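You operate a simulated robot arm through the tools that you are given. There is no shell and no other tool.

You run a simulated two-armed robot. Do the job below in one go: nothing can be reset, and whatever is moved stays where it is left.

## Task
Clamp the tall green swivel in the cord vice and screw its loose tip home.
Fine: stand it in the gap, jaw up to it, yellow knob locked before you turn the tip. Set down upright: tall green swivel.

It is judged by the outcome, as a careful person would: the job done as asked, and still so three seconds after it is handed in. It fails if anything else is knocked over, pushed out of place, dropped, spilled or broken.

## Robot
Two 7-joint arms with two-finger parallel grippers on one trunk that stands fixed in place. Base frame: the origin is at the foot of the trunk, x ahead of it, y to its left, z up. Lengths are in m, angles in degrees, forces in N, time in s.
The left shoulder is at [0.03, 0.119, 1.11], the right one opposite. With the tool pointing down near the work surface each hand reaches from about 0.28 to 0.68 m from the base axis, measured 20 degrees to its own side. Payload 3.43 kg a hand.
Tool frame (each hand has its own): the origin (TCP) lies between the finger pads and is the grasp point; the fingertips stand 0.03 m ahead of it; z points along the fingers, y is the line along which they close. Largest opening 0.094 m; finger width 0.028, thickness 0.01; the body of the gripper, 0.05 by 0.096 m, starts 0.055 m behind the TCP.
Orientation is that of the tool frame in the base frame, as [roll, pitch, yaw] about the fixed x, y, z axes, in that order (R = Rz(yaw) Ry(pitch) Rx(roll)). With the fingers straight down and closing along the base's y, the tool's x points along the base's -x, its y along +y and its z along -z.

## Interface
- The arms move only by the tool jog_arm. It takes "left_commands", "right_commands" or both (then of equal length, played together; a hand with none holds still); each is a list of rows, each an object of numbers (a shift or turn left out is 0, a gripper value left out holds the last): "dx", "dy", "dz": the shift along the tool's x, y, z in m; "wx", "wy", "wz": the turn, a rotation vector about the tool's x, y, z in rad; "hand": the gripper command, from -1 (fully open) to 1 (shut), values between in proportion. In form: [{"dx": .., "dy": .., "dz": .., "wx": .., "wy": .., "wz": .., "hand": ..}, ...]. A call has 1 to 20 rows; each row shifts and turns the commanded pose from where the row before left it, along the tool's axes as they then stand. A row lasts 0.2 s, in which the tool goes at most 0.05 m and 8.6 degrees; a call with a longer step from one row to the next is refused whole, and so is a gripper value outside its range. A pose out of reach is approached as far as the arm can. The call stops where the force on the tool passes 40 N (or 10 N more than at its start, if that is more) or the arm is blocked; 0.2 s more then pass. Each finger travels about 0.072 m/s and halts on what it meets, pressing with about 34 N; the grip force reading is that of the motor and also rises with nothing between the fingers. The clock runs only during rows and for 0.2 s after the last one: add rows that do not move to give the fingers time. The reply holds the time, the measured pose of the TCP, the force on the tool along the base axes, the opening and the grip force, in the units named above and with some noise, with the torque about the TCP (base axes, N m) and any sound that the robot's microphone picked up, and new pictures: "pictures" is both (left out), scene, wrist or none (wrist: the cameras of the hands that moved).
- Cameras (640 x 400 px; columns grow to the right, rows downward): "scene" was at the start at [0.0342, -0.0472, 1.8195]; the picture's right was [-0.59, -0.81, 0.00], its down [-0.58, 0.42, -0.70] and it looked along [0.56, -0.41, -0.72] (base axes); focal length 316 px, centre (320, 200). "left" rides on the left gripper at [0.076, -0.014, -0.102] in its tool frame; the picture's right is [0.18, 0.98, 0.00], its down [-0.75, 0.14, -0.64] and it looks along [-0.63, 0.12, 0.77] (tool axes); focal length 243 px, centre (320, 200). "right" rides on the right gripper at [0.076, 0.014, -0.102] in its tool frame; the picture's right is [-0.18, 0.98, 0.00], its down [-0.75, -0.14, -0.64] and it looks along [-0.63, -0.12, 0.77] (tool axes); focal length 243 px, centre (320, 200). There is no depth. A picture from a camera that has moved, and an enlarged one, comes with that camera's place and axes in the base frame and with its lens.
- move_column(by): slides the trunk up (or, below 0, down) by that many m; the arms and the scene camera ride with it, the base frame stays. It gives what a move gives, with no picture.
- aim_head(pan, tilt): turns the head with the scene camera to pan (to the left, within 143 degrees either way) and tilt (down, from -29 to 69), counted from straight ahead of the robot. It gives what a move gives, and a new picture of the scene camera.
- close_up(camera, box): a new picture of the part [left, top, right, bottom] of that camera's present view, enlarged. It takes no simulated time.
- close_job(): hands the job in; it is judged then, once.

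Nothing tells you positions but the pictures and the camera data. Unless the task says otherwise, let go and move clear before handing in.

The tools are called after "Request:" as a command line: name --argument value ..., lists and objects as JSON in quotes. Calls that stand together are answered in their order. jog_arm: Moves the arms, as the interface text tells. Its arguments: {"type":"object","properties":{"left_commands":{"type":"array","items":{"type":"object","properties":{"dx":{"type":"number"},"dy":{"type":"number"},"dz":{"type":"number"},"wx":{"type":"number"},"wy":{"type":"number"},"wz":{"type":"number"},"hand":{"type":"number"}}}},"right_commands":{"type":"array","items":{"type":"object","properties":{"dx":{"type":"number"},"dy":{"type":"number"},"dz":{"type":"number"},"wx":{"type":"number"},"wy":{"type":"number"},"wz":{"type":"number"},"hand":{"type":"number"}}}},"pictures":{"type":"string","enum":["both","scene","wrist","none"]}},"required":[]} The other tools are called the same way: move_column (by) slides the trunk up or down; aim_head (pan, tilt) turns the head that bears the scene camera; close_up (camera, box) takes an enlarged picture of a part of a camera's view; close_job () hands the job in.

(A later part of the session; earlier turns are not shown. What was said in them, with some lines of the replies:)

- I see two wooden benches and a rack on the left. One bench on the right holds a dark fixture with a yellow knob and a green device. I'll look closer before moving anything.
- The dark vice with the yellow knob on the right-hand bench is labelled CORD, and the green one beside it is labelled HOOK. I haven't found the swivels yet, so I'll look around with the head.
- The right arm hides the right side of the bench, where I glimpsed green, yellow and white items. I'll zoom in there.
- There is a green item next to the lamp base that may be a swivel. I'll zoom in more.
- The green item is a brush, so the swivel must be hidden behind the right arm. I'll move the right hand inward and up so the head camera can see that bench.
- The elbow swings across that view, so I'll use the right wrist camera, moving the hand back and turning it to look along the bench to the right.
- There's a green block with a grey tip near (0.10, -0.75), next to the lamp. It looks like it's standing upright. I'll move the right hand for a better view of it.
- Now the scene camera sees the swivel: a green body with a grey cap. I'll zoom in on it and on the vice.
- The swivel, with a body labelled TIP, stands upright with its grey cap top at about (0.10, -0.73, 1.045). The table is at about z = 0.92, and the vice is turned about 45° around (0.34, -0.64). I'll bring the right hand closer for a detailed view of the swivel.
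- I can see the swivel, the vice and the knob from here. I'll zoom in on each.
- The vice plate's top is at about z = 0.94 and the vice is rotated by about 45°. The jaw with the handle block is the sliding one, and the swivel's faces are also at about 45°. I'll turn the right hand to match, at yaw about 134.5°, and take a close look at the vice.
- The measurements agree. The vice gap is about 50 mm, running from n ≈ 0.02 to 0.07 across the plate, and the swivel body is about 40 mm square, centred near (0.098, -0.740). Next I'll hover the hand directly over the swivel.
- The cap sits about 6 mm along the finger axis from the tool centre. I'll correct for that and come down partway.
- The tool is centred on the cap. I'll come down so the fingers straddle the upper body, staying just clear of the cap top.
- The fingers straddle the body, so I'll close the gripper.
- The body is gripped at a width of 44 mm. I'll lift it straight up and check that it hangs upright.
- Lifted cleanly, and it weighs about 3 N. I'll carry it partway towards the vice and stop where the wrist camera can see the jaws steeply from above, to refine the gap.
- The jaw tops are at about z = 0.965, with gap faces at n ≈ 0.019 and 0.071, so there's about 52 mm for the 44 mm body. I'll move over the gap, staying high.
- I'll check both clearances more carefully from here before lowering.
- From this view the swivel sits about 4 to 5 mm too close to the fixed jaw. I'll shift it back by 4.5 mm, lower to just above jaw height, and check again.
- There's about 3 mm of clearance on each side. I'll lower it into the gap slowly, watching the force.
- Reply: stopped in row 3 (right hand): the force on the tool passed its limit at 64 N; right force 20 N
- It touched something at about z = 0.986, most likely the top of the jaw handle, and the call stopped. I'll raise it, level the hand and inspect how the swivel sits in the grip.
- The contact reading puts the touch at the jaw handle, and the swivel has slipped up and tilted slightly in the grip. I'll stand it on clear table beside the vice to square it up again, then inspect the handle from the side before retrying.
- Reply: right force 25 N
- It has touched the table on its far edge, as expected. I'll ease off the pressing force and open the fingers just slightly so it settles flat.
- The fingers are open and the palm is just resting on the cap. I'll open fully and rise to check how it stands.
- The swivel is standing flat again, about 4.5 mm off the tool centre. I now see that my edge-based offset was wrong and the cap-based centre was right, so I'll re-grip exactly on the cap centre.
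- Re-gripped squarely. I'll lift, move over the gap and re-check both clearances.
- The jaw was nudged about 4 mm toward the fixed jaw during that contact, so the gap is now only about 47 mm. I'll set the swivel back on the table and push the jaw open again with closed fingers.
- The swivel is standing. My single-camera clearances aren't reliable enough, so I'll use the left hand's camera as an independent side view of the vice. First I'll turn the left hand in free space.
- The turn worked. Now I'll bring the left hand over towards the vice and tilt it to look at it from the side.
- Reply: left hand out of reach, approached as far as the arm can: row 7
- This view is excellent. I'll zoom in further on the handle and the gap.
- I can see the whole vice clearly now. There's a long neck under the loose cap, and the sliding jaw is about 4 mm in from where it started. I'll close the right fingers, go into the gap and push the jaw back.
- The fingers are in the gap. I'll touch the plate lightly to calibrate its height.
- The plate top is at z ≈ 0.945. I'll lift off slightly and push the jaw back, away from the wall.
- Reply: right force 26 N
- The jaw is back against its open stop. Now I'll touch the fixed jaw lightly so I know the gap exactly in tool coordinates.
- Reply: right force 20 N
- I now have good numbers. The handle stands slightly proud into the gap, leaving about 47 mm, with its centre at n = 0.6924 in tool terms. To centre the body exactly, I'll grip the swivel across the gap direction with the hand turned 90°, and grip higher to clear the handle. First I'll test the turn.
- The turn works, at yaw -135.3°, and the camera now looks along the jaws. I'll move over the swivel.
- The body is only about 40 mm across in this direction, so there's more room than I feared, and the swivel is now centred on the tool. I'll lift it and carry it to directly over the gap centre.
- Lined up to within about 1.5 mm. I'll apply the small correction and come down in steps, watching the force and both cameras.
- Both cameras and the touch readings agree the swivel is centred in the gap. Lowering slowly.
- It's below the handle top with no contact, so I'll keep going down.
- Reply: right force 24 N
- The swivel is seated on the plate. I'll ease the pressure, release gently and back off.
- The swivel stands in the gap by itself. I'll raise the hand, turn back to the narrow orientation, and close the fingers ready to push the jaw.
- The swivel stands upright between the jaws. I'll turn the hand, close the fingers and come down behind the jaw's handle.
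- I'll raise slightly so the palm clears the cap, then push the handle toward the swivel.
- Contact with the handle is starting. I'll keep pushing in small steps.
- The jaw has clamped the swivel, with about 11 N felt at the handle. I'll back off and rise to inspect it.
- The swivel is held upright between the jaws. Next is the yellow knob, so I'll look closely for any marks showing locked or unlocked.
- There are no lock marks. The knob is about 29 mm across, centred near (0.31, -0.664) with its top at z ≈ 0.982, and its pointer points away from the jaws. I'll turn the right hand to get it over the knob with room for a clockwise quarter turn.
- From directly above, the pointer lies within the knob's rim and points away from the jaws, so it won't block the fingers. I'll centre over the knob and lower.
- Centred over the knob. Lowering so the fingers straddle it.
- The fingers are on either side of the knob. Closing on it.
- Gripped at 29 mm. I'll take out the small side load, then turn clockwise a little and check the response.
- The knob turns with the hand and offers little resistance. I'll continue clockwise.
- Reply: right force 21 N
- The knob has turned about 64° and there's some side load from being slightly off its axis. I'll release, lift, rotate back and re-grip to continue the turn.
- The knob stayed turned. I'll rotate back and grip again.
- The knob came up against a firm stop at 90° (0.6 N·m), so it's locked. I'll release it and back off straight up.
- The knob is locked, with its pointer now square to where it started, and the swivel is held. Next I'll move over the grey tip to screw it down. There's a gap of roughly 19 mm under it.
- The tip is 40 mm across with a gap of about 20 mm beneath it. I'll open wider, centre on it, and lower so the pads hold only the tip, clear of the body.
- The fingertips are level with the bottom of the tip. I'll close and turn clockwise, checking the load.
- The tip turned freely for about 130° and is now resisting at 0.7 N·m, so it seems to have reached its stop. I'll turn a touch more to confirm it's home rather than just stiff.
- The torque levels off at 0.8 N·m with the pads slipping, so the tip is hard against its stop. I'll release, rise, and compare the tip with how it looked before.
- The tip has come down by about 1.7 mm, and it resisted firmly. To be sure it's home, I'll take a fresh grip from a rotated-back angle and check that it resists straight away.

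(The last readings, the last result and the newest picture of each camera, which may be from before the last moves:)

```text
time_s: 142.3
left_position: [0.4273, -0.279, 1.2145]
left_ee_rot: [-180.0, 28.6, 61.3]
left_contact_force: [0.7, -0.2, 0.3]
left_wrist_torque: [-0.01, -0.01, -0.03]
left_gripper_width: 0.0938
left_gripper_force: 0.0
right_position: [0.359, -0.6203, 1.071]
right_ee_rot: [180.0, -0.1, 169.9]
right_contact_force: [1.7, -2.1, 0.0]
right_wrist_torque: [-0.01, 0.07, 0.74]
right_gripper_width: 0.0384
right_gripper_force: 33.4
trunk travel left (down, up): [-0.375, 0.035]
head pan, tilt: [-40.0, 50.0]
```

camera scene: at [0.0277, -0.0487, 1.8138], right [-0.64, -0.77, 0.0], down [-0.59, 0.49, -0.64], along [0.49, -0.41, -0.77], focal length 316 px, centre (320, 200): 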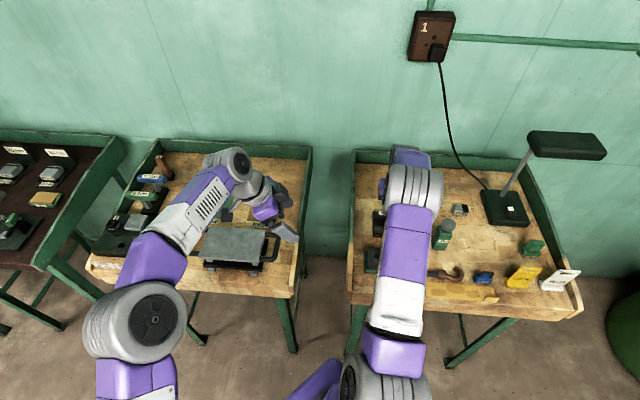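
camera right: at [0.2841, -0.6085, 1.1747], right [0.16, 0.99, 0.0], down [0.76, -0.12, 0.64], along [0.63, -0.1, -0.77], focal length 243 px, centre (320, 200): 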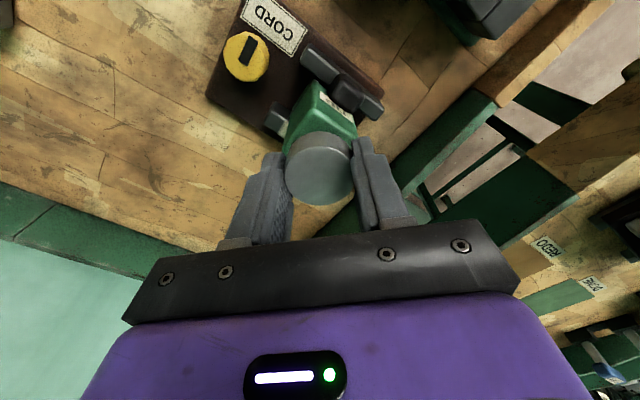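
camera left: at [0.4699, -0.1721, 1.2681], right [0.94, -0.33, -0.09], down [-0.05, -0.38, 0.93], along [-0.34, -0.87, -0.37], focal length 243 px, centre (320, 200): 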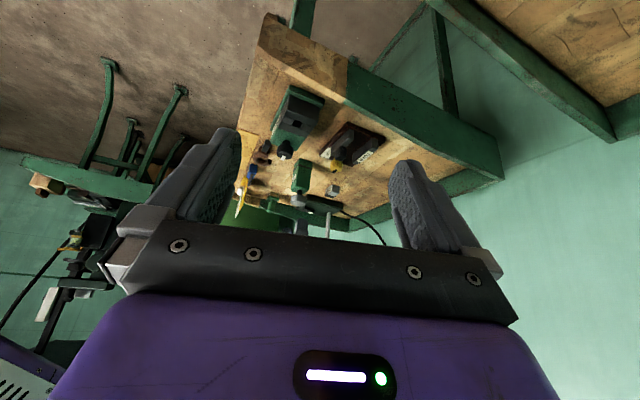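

It resists immediately at 0.7 N·m from a fresh grip, so the tip is home. I'll release without turning back, and rise clear.

Request:
jog_arm --right_commands '[{"hand": 0.1}, {"hand": 0.0}, {"hand": -0.2}, {"hand": -0.4}, {"dz": -0.03}, {"dz": -0.04}, {"dz": -0.04}, {"dz": -0.04}, {}]' --pictures "wrist"

Request:
close_up --camera "left" --box '[310, 100, 400, 215]'

Request:
close_up --camera "left" --box '[330, 165, 380, 210]'

Request:
close_up --camera "right" --box '[220, 0, 420, 180]'

```text
time_s: 144.3
left_position: [0.4273, -0.2802, 1.2143]
left_ee_rot: [179.9, 28.6, 61.2]
left_contact_force: [0.1, -0.2, 0.5]
left_wrist_torque: [-0.03, 0.0, 0.0]
left_gripper_width: 0.094
left_gripper_force: 0.1
right_position: [0.3594, -0.6197, 1.2211]
right_ee_rot: [179.9, -0.1, 170.0]
right_contact_force: [0.7, 0.2, 0.7]
right_wrist_torque: [0.01, -0.02, -0.01]
right_gripper_width: 0.0657
right_gripper_force: 0.2
trunk travel left (down, up): [-0.375, 0.035]
head pan, tilt: [-40.0, 50.0]
camera right: at [0.287, -0.5938, 1.324], right [0.35, 0.94, 0.0], down [0.72, -0.27, 0.64], along [0.6, -0.23, -0.77], focal length 243 px, centre (320, 200)
```

right: 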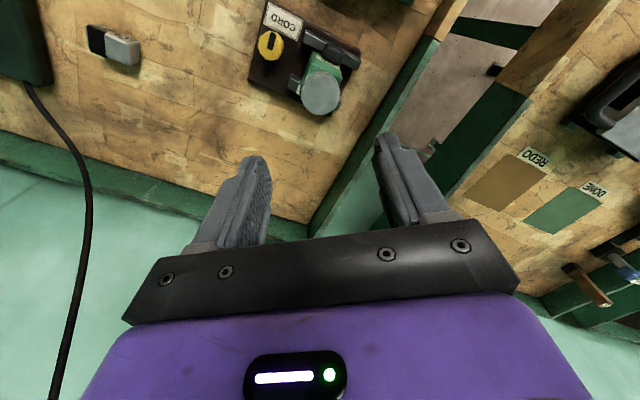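

```text
3.48 times, centred on (355, 158) of left
camera zoom: at [0.4707, -0.1722, 1.2677], right [0.94, -0.33, -0.09], down [-0.05, -0.38, 0.92], along [-0.34, -0.86, -0.37], focal length 844 px, centre (198, 348)
```

zoom: 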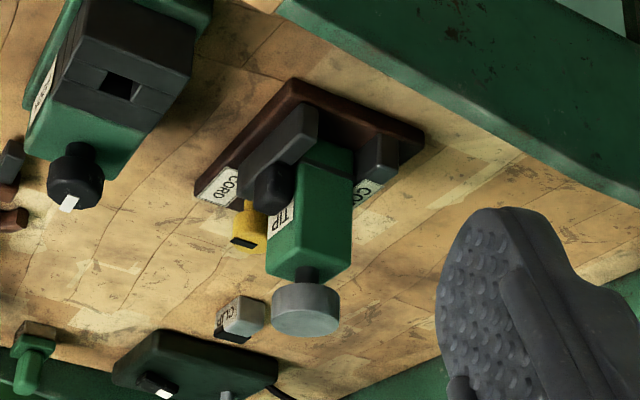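

```text
8.89 times, centred on (355, 188) of left
camera zoom: at [0.4707, -0.1722, 1.2677], right [0.94, -0.33, -0.09], down [-0.05, -0.38, 0.92], along [-0.34, -0.86, -0.37], focal length 2157 px, centre (9, 311)
```

zoom: 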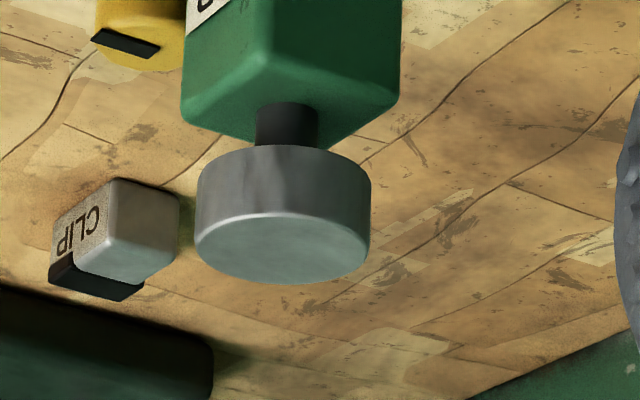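

```text
2.22 times, centred on (320, 90) of right
camera zoom: at [0.287, -0.5938, 1.324], right [0.35, 0.94, 0.0], down [0.72, -0.27, 0.64], along [0.6, -0.23, -0.77], focal length 539 px, centre (320, 444)
```

zoom: 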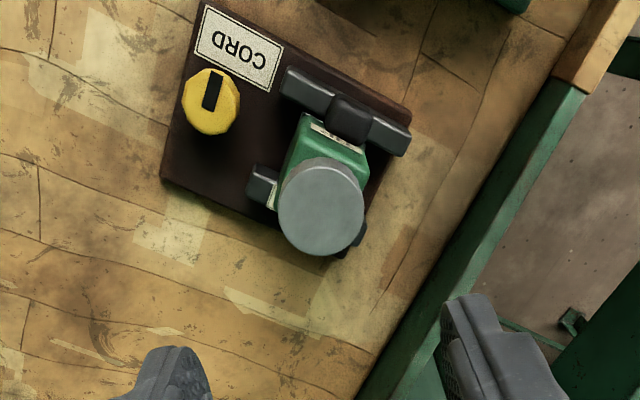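

Everything looks right: the swivel is upright, the jaw is against it, the knob is locked and the tip is home. I'll retract both arms clear and take a final look with the head camera.

Request:
jog_arm --left_commands '[{"wy": 0.125}, {"wy": 0.125}, {"wy": 0.125}, {"wy": 0.125}, {"dx": 0.0353, "dy": -0.0209, "dz": -0.015}, {"dx": 0.0353, "dy": -0.0209, "dz": -0.015}, {"dx": 0.0353, "dy": -0.0209, "dz": -0.015}, {"dx": 0.0353, "dy": -0.0209, "dz": -0.015}, {"dx": 0.0353, "dy": -0.0209, "dz": -0.015}, {"dx": 0.0353, "dy": -0.0209, "dz": -0.015}, {}]' --pictures "none"

Request:
jog_arm --right_commands '[{"dz": -0.04}, {"dz": -0.04}, {"dz": -0.03}, {"dx": 0.02, "dy": 0.038}, {"dx": 0.02, "dy": 0.038}, {"dx": 0.02, "dy": 0.038}, {"dx": 0.02, "dy": 0.038}, {"dy": 0.03}, {"dy": 0.04}, {"dy": 0.04}, {}]' --pictures "scene"

Request:
aim_head --pan -55 --tilt 48

```text
time_s: 146.7
left_position: [0.4183, -0.036, 1.3022]
left_ee_rot: [179.9, 0.1, 61.4]
left_contact_force: [0.3, -0.3, -0.2]
left_wrist_torque: [0.0, 0.03, 0.03]
left_gripper_width: 0.094
left_gripper_force: 0.0
right_position: [0.3591, -0.6213, 1.2209]
right_ee_rot: [-180.0, 0.0, 170.0]
right_contact_force: [0.0, 0.0, -0.2]
right_wrist_torque: [0.03, 0.01, 0.02]
right_gripper_width: 0.0657
right_gripper_force: 0.0
trunk travel left (down, up): [-0.375, 0.035]
head pan, tilt: [-40.0, 50.0]
```

```text
time_s: 149.1
left_position: [0.4186, -0.0348, 1.3023]
left_ee_rot: [-180.0, 0.0, 61.3]
left_contact_force: [-0.1, -0.1, 0.3]
left_wrist_torque: [0.03, 0.01, -0.03]
left_gripper_width: 0.0942
left_gripper_force: 0.1
right_position: [0.3278, -0.3468, 1.331]
right_ee_rot: [180.0, 0.0, 170.0]
right_contact_force: [0.0, -0.4, 0.1]
right_wrist_torque: [0.04, -0.03, 0.0]
right_gripper_width: 0.0659
right_gripper_force: 0.1
trunk travel left (down, up): [-0.375, 0.035]
head pan, tilt: [-40.0, 50.0]
camera scene: at [0.0279, -0.0499, 1.8137], right [-0.64, -0.77, 0.0], down [-0.59, 0.49, -0.64], along [0.49, -0.41, -0.77], focal length 316 px, centre (320, 200)
```

scene: 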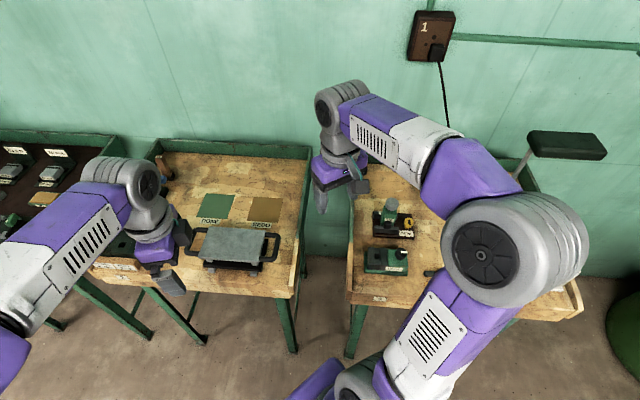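

```text
time_s: 149.8
left_position: [0.4179, -0.0333, 1.3019]
left_ee_rot: [-180.0, 0.0, 61.3]
left_contact_force: [-0.1, 0.5, -0.1]
left_wrist_torque: [0.01, 0.0, 0.01]
left_gripper_width: 0.094
left_gripper_force: 0.1
right_position: [0.3272, -0.3472, 1.3307]
right_ee_rot: [-180.0, 0.0, 170.0]
right_contact_force: [0.7, 0.2, -0.2]
right_wrist_torque: [0.03, 0.0, 0.0]
right_gripper_width: 0.066
right_gripper_force: 0.1
trunk travel left (down, up): [-0.375, 0.035]
head pan, tilt: [-55.0, 48.0]
camera scene: at [0.0144, -0.0641, 1.8165], right [-0.82, -0.57, 0.0], down [-0.43, 0.61, -0.67], along [0.38, -0.55, -0.74], focal length 316 px, centre (320, 200)
```

scene: 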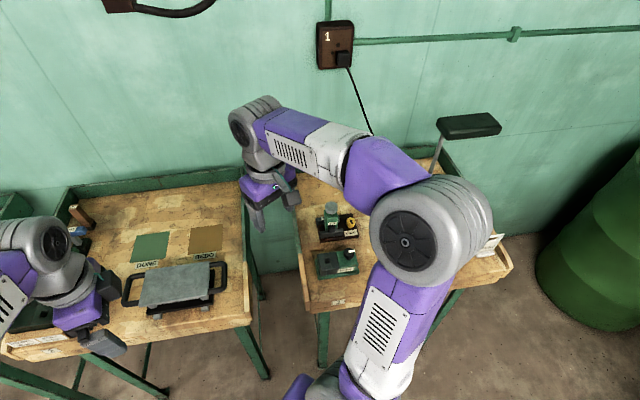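

Request:
close_up --camera "scene" --box '[305, 185, 370, 290]'

Request:
close_up --camera "scene" --box '[315, 195, 360, 245]'

```text
3.81 times, centred on (338, 238) of scene
camera zoom: at [0.0144, -0.0641, 1.8165], right [-0.82, -0.57, 0.0], down [-0.43, 0.61, -0.67], along [0.38, -0.55, -0.74], focal length 1203 px, centre (253, 57)
```

zoom: 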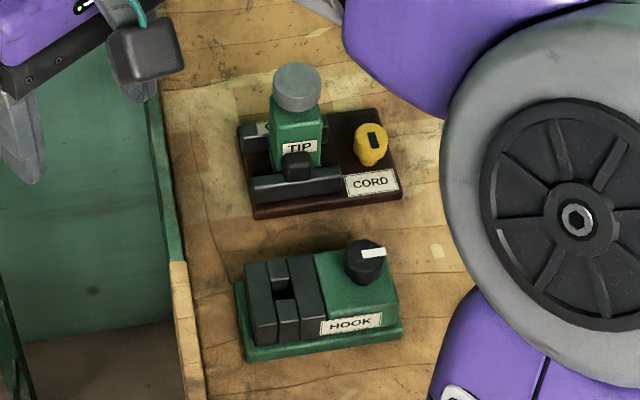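

```text
8.00 times, centred on (338, 220) of scene
camera zoom: at [0.0144, -0.0641, 1.8165], right [-0.82, -0.57, 0.0], down [-0.43, 0.61, -0.67], along [0.38, -0.55, -0.74], focal length 2526 px, centre (180, 40)
```

zoom: 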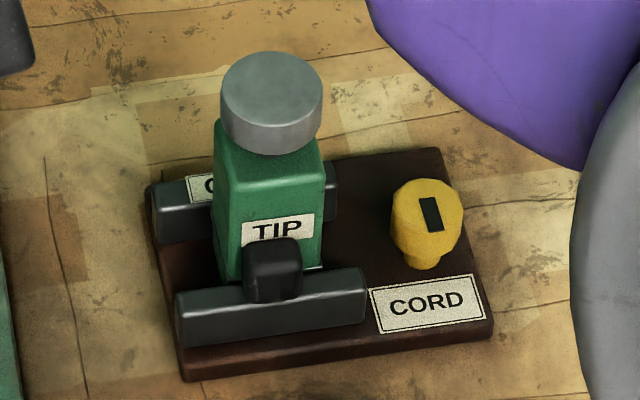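

The final check shows the swivel upright in the CORD vice with the jaw against it, the yellow knob turned to its locked stop, and the tip screwed home. Nothing else looks disturbed and both arms are clear, so I'm handing it in.

Request:
close_job

```text
The job is handed in.
```

The tall green swivel is standing upright in the cord vice and I've handed the job in. No verdict came back.

- **Clamp:** the sliding jaw is up against the swivel; I felt about 11 N at the handle as it closed.
- **Yellow knob:** I turned it 90° clockwise to a firm stop before touching the tip.
- **Tip:** I turned it clockwise. It moved freely at first, came down about 1.7 mm, then hit a hard stop. A fresh grip met the same stop at once. About 20 mm of the stud still shows under the tip, so I judged it home by the stop, not by the gap closing.

**First attempt:** the swivel caught on the jaw handle, slipped in the grip and pushed the jaw in about 4 mm. I stood the swivel on the bench to straighten it, pushed the jaw back and tried again.

In the last head-camera view the two vices and the bench around them looked undisturbed. The right arm hid the right end of the bench. Both arms had let go and were clear before I handed in.
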